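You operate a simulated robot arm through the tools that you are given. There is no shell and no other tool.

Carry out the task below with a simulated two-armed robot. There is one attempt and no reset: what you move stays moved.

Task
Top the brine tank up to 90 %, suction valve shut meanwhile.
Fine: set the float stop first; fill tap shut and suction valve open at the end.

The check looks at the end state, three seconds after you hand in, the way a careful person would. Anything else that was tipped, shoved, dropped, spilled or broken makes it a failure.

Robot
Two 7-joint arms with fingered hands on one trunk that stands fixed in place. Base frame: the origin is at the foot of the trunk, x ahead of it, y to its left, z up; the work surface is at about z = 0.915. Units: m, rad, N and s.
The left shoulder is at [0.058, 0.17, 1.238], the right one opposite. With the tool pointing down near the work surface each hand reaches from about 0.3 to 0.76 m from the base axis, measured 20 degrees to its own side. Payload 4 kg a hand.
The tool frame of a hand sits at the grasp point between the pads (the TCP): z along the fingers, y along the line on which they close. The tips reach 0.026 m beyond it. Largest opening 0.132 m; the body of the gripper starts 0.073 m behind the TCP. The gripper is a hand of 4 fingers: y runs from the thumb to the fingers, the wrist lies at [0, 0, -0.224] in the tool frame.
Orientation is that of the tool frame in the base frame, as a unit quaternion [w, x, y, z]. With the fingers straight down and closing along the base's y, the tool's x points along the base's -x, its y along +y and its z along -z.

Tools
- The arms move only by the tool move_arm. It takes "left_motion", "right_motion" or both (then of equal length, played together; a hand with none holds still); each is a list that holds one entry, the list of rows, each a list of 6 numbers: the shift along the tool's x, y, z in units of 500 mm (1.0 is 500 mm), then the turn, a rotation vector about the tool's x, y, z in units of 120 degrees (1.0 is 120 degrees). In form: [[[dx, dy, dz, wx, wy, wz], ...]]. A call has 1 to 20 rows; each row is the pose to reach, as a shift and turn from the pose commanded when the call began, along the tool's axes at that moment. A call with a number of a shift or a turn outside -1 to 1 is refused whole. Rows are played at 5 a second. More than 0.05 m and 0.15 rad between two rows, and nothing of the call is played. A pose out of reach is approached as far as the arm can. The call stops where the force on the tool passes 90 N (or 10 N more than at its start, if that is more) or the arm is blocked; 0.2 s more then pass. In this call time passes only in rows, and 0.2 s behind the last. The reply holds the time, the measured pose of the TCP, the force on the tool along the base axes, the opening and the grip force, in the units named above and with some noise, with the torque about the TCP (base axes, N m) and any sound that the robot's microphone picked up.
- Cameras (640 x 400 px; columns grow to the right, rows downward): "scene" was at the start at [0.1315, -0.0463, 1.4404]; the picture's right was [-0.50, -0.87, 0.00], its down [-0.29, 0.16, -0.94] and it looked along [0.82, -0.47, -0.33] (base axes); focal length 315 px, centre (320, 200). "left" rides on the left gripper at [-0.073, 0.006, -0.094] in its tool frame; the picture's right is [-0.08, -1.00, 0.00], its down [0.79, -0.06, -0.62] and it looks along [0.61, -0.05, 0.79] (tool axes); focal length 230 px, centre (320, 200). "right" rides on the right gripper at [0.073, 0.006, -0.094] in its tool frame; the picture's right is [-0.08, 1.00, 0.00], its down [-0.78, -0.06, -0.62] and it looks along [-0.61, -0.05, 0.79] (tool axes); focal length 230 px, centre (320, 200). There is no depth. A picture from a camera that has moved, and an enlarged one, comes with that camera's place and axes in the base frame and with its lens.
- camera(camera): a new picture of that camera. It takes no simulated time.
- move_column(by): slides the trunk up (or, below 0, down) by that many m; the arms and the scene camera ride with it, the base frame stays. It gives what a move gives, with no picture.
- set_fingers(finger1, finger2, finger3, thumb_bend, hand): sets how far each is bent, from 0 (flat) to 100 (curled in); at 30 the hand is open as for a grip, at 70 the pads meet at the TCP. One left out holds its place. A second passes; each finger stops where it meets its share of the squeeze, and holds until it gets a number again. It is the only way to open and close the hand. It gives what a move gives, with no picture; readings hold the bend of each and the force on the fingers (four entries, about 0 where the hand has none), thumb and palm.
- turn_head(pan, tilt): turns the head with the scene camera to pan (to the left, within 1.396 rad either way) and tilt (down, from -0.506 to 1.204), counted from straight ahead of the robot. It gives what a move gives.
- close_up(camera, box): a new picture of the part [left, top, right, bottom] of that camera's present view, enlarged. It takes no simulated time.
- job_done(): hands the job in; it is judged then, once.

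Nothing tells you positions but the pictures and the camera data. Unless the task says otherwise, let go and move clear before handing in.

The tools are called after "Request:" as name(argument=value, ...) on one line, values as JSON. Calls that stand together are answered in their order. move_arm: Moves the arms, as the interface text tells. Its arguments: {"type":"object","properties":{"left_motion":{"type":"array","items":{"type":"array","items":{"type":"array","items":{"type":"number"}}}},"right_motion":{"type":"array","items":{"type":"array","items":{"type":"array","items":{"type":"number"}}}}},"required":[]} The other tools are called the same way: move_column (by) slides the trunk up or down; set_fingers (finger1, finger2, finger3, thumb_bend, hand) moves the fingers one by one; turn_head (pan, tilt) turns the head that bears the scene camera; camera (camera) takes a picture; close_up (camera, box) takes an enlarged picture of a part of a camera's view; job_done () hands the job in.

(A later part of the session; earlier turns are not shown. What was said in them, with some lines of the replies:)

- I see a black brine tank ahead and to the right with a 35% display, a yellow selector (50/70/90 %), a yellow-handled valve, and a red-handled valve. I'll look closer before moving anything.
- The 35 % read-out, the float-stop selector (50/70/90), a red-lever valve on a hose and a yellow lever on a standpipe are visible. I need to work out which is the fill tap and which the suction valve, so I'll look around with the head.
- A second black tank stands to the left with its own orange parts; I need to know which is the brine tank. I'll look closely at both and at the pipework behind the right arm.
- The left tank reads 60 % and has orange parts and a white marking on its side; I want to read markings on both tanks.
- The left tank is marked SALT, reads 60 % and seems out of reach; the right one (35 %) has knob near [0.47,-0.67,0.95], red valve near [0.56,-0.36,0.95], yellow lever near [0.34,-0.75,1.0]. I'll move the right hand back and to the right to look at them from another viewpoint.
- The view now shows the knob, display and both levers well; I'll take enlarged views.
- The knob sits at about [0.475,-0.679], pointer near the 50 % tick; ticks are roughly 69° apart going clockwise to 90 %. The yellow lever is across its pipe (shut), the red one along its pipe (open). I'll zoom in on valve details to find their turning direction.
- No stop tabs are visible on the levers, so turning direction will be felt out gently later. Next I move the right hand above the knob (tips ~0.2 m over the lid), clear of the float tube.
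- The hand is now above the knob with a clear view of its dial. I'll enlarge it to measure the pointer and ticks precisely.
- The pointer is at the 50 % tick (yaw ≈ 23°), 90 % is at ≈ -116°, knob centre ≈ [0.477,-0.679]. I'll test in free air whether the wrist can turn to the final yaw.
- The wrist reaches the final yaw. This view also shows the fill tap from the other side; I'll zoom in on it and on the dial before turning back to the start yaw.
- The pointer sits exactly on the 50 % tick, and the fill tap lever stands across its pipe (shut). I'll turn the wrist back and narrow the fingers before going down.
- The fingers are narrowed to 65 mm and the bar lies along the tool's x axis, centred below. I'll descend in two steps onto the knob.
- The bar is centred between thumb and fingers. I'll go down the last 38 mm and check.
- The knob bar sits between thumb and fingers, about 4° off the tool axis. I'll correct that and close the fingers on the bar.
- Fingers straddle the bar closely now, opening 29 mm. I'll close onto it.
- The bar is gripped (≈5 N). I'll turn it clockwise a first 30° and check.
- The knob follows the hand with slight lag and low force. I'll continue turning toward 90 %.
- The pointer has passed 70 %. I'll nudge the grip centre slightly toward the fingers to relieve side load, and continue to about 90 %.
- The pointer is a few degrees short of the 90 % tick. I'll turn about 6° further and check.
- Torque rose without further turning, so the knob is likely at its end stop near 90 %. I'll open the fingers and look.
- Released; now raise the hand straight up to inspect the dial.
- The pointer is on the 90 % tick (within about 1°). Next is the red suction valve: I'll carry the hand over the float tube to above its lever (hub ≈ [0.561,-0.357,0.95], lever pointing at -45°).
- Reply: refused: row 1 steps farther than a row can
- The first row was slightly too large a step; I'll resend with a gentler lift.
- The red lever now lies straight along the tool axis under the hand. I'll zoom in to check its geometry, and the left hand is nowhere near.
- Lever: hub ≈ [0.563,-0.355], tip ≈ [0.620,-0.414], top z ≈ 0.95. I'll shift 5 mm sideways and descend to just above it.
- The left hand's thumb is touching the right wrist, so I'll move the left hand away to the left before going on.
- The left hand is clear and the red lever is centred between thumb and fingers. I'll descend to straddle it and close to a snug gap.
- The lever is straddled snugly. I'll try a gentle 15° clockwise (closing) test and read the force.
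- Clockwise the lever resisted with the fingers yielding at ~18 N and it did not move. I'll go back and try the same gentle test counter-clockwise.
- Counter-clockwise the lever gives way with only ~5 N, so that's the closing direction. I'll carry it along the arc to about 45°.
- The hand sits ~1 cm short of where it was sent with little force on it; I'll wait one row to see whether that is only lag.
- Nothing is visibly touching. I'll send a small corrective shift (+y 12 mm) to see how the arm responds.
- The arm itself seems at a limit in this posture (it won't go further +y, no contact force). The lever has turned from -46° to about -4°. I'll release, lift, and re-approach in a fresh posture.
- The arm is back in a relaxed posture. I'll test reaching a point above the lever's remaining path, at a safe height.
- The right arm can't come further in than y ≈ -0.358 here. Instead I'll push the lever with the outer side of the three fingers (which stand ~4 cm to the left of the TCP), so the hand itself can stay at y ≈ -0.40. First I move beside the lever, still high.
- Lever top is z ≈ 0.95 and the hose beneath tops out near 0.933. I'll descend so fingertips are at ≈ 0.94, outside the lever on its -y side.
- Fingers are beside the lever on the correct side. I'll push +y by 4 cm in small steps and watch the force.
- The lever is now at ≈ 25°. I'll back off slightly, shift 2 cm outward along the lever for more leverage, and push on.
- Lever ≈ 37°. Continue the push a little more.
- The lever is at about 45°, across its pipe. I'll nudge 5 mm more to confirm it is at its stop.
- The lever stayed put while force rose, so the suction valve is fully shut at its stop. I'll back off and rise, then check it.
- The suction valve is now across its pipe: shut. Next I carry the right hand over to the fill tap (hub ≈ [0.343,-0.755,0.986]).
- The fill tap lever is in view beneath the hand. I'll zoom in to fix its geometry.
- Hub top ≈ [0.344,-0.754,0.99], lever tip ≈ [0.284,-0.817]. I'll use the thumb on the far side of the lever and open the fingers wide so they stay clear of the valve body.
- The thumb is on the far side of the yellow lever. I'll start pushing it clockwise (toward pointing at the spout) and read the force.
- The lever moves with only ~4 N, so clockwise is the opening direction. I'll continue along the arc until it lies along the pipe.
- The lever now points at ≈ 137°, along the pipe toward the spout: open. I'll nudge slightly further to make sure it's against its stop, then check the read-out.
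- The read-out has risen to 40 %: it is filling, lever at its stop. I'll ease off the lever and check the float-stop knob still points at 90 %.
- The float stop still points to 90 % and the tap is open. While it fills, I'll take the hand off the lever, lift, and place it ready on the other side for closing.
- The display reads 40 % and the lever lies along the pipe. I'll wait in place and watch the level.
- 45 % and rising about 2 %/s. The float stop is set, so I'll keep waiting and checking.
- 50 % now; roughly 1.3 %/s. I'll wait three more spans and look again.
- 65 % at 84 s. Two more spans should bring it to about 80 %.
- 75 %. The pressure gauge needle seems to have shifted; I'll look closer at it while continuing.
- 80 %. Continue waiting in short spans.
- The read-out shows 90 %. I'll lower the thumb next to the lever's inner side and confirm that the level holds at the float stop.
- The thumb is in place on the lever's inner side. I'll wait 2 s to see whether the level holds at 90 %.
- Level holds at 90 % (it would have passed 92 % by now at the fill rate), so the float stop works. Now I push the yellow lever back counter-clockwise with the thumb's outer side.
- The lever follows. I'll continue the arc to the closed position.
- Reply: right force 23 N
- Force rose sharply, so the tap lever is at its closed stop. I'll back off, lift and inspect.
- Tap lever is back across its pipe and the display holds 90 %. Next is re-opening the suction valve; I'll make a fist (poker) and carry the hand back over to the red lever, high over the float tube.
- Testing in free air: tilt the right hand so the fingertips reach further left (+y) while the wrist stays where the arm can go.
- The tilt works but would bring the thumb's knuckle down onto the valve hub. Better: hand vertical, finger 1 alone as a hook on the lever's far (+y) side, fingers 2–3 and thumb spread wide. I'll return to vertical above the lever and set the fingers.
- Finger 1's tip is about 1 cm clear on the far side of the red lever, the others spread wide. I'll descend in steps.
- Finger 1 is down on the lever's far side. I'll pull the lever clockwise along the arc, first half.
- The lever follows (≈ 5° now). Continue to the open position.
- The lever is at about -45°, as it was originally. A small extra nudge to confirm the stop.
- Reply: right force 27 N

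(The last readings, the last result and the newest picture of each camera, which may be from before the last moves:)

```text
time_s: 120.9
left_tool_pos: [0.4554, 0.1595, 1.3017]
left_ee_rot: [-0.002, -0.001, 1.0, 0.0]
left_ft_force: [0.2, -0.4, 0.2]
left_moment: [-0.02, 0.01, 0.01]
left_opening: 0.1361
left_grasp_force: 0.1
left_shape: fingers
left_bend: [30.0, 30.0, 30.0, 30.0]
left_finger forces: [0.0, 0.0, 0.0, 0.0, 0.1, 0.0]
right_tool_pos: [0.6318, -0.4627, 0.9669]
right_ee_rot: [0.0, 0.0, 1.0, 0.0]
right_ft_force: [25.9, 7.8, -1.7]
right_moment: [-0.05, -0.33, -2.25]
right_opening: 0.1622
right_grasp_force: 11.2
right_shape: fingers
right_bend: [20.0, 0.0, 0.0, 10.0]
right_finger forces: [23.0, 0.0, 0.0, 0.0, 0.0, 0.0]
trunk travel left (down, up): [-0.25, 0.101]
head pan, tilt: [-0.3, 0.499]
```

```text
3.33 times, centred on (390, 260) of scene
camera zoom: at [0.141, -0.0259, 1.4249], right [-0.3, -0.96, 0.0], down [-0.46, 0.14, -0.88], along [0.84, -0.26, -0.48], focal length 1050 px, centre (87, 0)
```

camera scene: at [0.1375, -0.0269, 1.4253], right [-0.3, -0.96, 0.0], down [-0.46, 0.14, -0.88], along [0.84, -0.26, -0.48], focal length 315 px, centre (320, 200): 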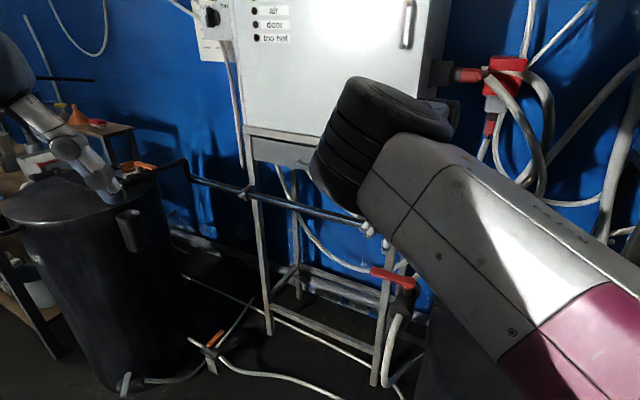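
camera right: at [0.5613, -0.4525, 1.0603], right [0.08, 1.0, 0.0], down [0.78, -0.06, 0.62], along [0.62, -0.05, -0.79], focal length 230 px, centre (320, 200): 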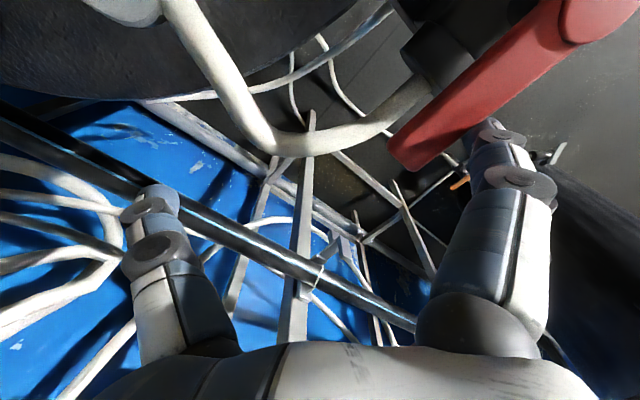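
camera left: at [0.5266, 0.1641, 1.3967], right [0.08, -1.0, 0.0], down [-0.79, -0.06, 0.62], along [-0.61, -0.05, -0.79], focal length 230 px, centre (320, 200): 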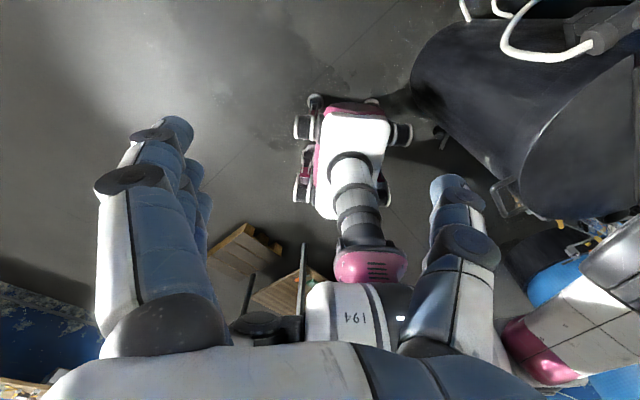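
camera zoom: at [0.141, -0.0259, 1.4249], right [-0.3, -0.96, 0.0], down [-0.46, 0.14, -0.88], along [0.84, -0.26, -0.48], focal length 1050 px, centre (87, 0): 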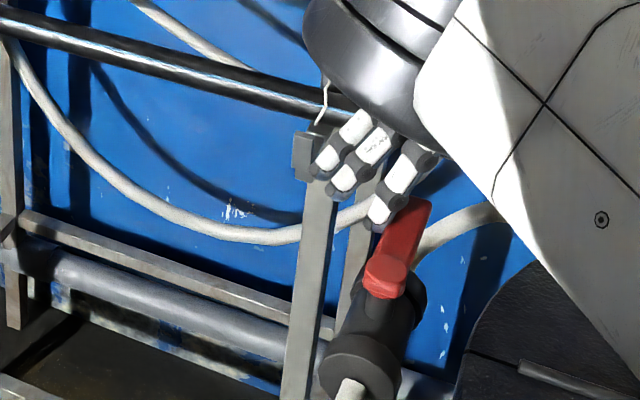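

The stop is reached: suction valve open. I'll back the finger off and rise clear.

Request:
move_arm(right_motion=[[[-0.02, 0.02, 0, 0, 0, 0], [-0.035, 0.04, 0, 0, 0, 0], [-0.035, 0.04, -0.07, 0, 0, 0], [-0.035, 0.04, -0.15, 0, 0, 0], [-0.035, 0.04, -0.23, 0, 0, 0], [-0.035, 0.04, -0.31, 0, 0, 0], [-0.035, 0.04, -0.39, 0, 0, 0]]])

Request:
set_fingers(hand="right", finger1=30, finger2=30, finger3=30, thumb_bend=30)

Request:
camera(camera="right")

Request:
camera(camera="scene")

Request:
close_up(camera="scene", box=[340, 220, 500, 320])

```text
time_s: 122.5
left_tool_pos: [0.4524, 0.1592, 1.3035]
left_ee_rot: [0.001, -0.001, 1.0, 0.0]
left_ft_force: [0.0, -0.4, 0.2]
left_moment: [0.04, -0.01, 0.0]
left_opening: 0.1362
left_grasp_force: 0.1
left_shape: fingers
left_bend: [30.0, 30.0, 30.0, 30.0]
left_finger forces: [0.0, 0.0, 0.1, 0.0, 0.1, 0.0]
right_tool_pos: [0.646, -0.4441, 1.1636]
right_ee_rot: [0.0, 0.0, 1.0, 0.0]
right_ft_force: [-1.3, 0.5, -0.7]
right_moment: [0.05, 0.02, 0.01]
right_opening: 0.1515
right_grasp_force: 0.0
right_shape: fingers
right_bend: [30.0, 0.0, 0.0, 10.0]
right_finger forces: [0.1, 0.0, 0.1, 0.1, 0.0, 0.0]
trunk travel left (down, up): [-0.25, 0.101]
head pan, tilt: [-0.3, 0.499]
```

```text
time_s: 123.5
left_tool_pos: [0.4517, 0.1589, 1.3033]
left_ee_rot: [0.0, -0.001, 1.0, 0.0]
left_ft_force: [0.0, 0.4, 0.3]
left_moment: [0.01, -0.01, 0.0]
left_opening: 0.136
left_grasp_force: 0.1
left_shape: fingers
left_bend: [30.0, 30.0, 30.0, 30.0]
left_finger forces: [0.0, 0.0, 0.0, 0.0, 0.0, 0.1]
right_tool_pos: [0.6463, -0.4439, 1.1629]
right_ee_rot: [0.0, 0.0, 1.0, 0.0]
right_ft_force: [0.1, 0.4, 0.5]
right_moment: [0.02, -0.03, 0.0]
right_opening: 0.1372
right_grasp_force: 0.0
right_shape: fingers
right_bend: [30.0, 30.0, 30.0, 30.0]
right_finger forces: [0.1, 0.0, 0.1, 0.0, 0.1, 0.0]
trunk travel left (down, up): [-0.25, 0.101]
head pan, tilt: [-0.3, 0.499]
```

```text
taken
camera right: at [0.573, -0.4381, 1.2572], right [0.08, 1.0, 0.0], down [0.78, -0.06, 0.62], along [0.61, -0.05, -0.79], focal length 230 px, centre (320, 200)
```

right: 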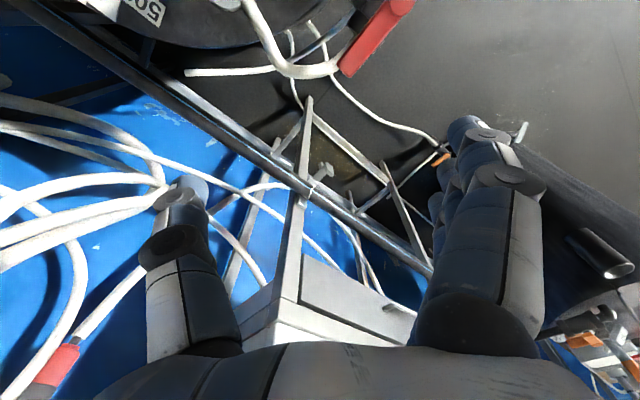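

```text
taken
camera scene: at [0.1376, -0.0269, 1.4253], right [-0.3, -0.96, 0.0], down [-0.46, 0.14, -0.88], along [0.84, -0.26, -0.48], focal length 315 px, centre (320, 200)
```

scene: 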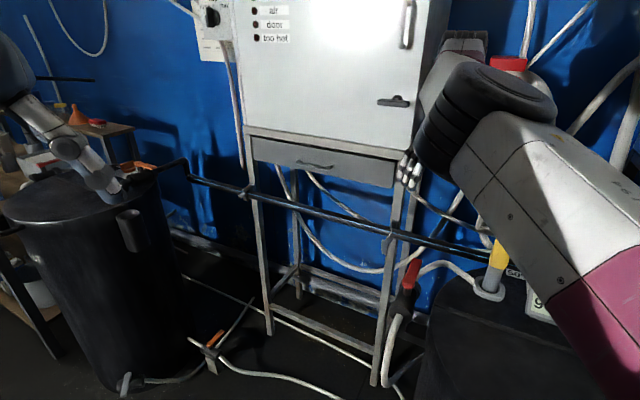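

```text
4.00 times, centred on (420, 270) of scene
camera zoom: at [0.1376, -0.0269, 1.4253], right [-0.3, -0.96, 0.0], down [-0.46, 0.14, -0.88], along [0.84, -0.26, -0.48], focal length 1260 px, centre (-80, -80)
```

zoom: 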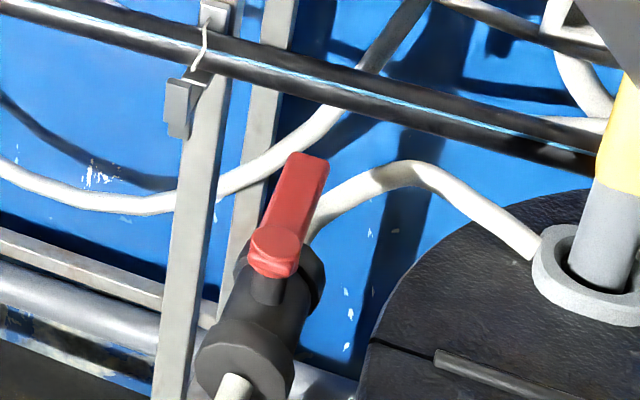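

The suction valve lever lies along its pipe again (open). I'll take the right hand back toward its starting pose and verify everything from above.

Request:
move_arm(right_motion=[[[0.04, -0.01, -0.07, 0, 0, 0], [0.1, -0.03, -0.13, 0, 0, 0], [0.16, -0.045, -0.19, 0, 0, 0], [0.22, -0.06, -0.25, 0, 0, 0], [0.28, -0.075, -0.31, 0, 0, 0], [0.34, -0.09, -0.36, 0, 0, 0], [0.4, -0.11, -0.4, 0, 0, 0], [0.46, -0.125, -0.42, 0, 0, 0], [0.54, -0.142, -0.426, 0, 0, 0]]])

Request:
camera(camera="right")

Request:
close_up(camera="right", box=[80, 0, 440, 225])

Request:
close_up(camera="right", box=[200, 60, 360, 160])

Request:
turn_head(pan=-0.8, tilt=0.5)

Request:
camera(camera="scene")

```text
time_s: 125.5
left_tool_pos: [0.4503, 0.1592, 1.3039]
left_ee_rot: [0.001, -0.001, 1.0, -0.001]
left_ft_force: [0.2, 0.2, -0.1]
left_moment: [-0.01, 0.01, 0.04]
left_opening: 0.1361
left_grasp_force: 0.0
left_shape: fingers
left_bend: [30.0, 30.0, 30.0, 30.0]
left_finger forces: [0.1, 0.1, 0.0, 0.0, 0.0, 0.0]
right_tool_pos: [0.3748, -0.5171, 1.3742]
right_ee_rot: [0.001, -0.001, 1.0, 0.0]
right_ft_force: [-0.2, -0.9, 0.7]
right_moment: [-0.02, -0.05, -0.03]
right_opening: 0.137
right_grasp_force: 0.0
right_shape: fingers
right_bend: [30.0, 30.0, 30.0, 30.0]
right_finger forces: [0.0, 0.0, 0.0, 0.1, 0.1, 0.0]
trunk travel left (down, up): [-0.25, 0.101]
head pan, tilt: [-0.3, 0.499]
```

```text
taken
camera right: at [0.3022, -0.5115, 1.468], right [0.08, 1.0, 0.0], down [0.78, -0.06, 0.62], along [0.62, -0.05, -0.79], focal length 230 px, centre (320, 200)
```

right: 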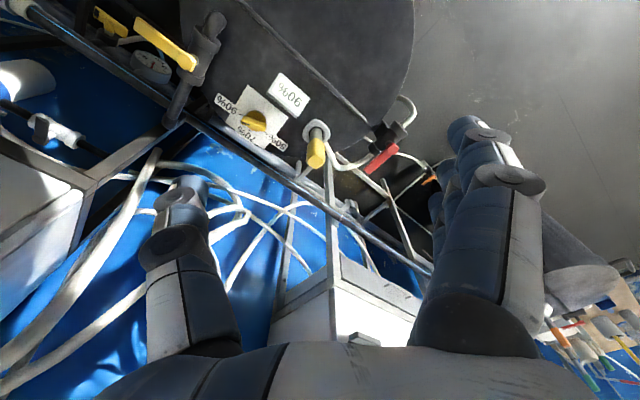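

```text
1.78 times, centred on (260, 112) of right
camera zoom: at [0.3022, -0.5115, 1.468], right [0.08, 1.0, 0.0], down [0.78, -0.06, 0.62], along [0.62, -0.05, -0.79], focal length 409 px, centre (427, 356)
```

zoom: 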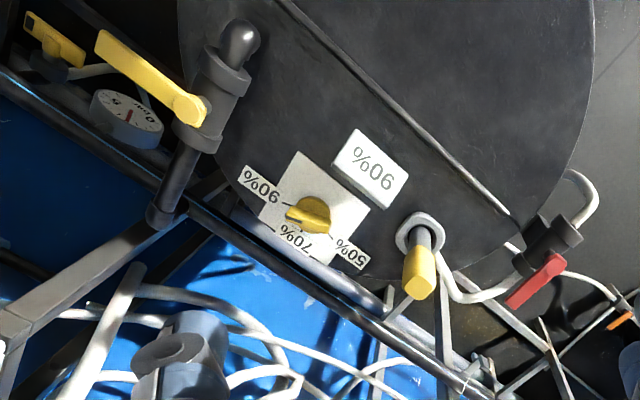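

```text
4.00 times, centred on (280, 110) of right
camera zoom: at [0.3022, -0.5115, 1.468], right [0.08, 1.0, 0.0], down [0.78, -0.06, 0.62], along [0.62, -0.05, -0.79], focal length 920 px, centre (480, 560)
```

zoom: 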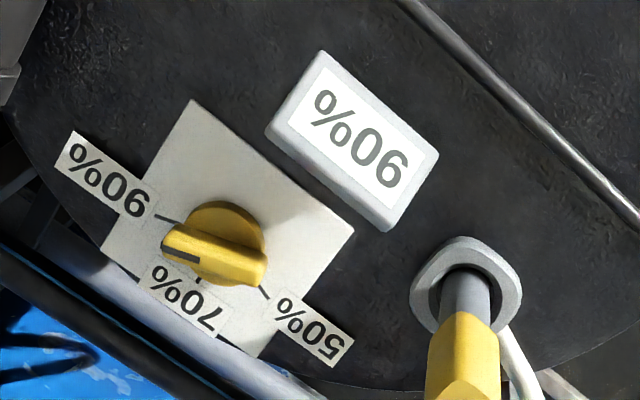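

```text
time_s: 126.5
left_tool_pos: [0.4525, 0.1583, 1.3025]
left_ee_rot: [0.0, -0.001, 1.0, 0.0]
left_ft_force: [0.4, -0.3, 0.9]
left_moment: [0.02, 0.02, 0.01]
left_opening: 0.1361
left_grasp_force: 0.0
left_shape: fingers
left_bend: [30.0, 30.0, 30.0, 30.0]
left_finger forces: [0.0, 0.0, 0.1, 0.0, 0.1, 0.0]
right_tool_pos: [0.3781, -0.5167, 1.3737]
right_ee_rot: [0.0, 0.0, 1.0, 0.0]
right_ft_force: [0.5, 0.1, 0.2]
right_moment: [0.01, 0.01, -0.03]
right_opening: 0.137
right_grasp_force: 0.0
right_shape: fingers
right_bend: [30.0, 30.0, 30.0, 30.0]
right_finger forces: [0.1, 0.0, 0.1, 0.1, 0.1, 0.1]
trunk travel left (down, up): [-0.25, 0.101]
head pan, tilt: [-0.799, 0.499]
```

```text
taken
camera scene: at [0.1141, -0.0651, 1.4253], right [-0.72, -0.7, 0.0], down [-0.33, 0.34, -0.88], along [0.61, -0.63, -0.48], focal length 315 px, centre (320, 200)
```

scene: 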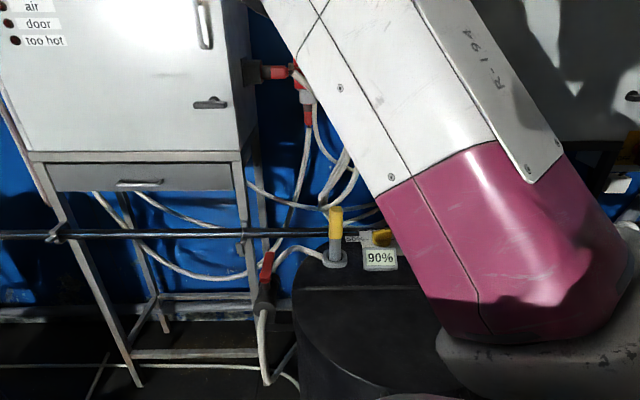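

Everything looks as intended: display 90 %, tap across the pipe, suction valve along the pipe. I'll take close views of the knob pointer and tap lever for a final check.

Request:
close_up(camera="right", box=[230, 95, 280, 145])

Request:
close_up(camera="right", box=[80, 0, 240, 100])

Request:
close_up(camera="right", box=[320, 80, 480, 180])

Request:
close_up(camera="scene", box=[320, 215, 432, 285])

```text
8.00 times, centred on (255, 120) of right
camera zoom: at [0.3042, -0.5111, 1.4677], right [0.08, 1.0, 0.0], down [0.78, -0.06, 0.62], along [0.61, -0.05, -0.79], focal length 1841 px, centre (840, 840)
```

zoom: 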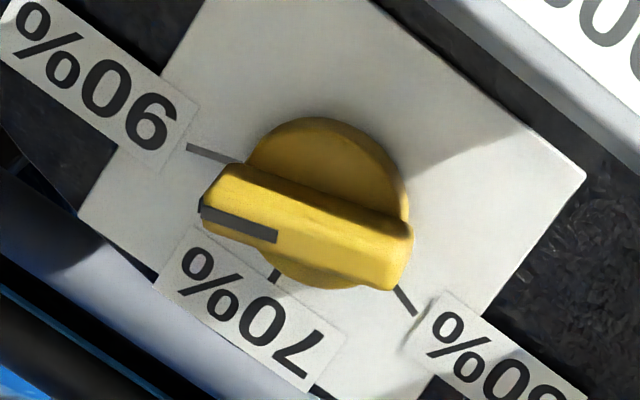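

```text
4.00 times, centred on (160, 50) of right
camera zoom: at [0.3042, -0.5111, 1.4677], right [0.08, 1.0, 0.0], down [0.78, -0.06, 0.62], along [0.61, -0.05, -0.79], focal length 920 px, centre (960, 800)
```

zoom: 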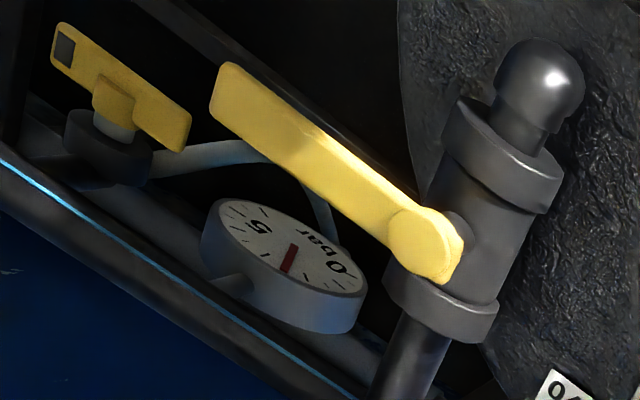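

```text
4.00 times, centred on (400, 130) of right
camera zoom: at [0.3042, -0.5111, 1.4677], right [0.08, 1.0, 0.0], down [0.78, -0.06, 0.62], along [0.61, -0.05, -0.79], focal length 920 px, centre (0, 480)
```

zoom: 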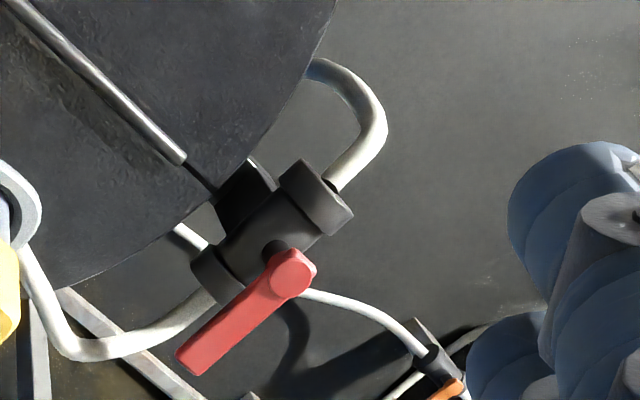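

```text
5.71 times, centred on (376, 250) of scene
camera zoom: at [0.1141, -0.0651, 1.4253], right [-0.72, -0.7, 0.0], down [-0.33, 0.34, -0.88], along [0.61, -0.63, -0.48], focal length 1800 px, centre (0, -86)
```

zoom: 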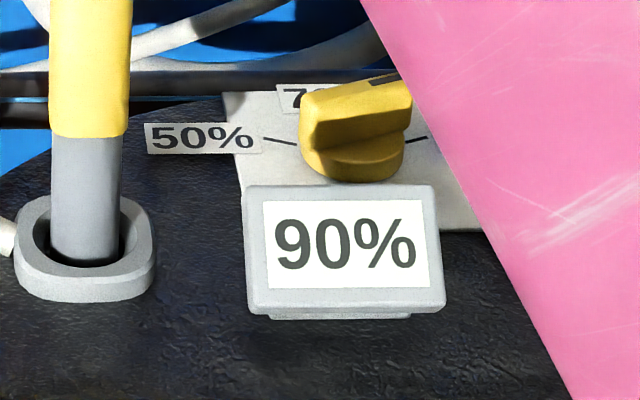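

The pointer sits on 90 %, the display holds 90 %, and the gauge is back at its no-flow reading. The fill tap is shut, the suction valve is open as at the start, and both hands are clear, so I'm handing in.

Request:
job_done()

```text
The job is handed in.
```

The brine tank is topped up to 90 %, and the job is handed in.

- **Float stop:** I turned it from 50 % to 90 % before anything else. The level stopped rising at 90 % with the tap still open.
- **Suction valve:** I shut it to its stop before filling and opened it to its stop afterwards. The read-out still showed 90 % about six seconds later.
- **Fill tap:** it is shut at its stop. The pressure gauge is back where it was before the tap was opened.

I saw nothing spilled or moved out of place around the tank. The robot's left thumb brushed its own right wrist once early on, so I moved the left arm away. Both hands are clear of the equipment.
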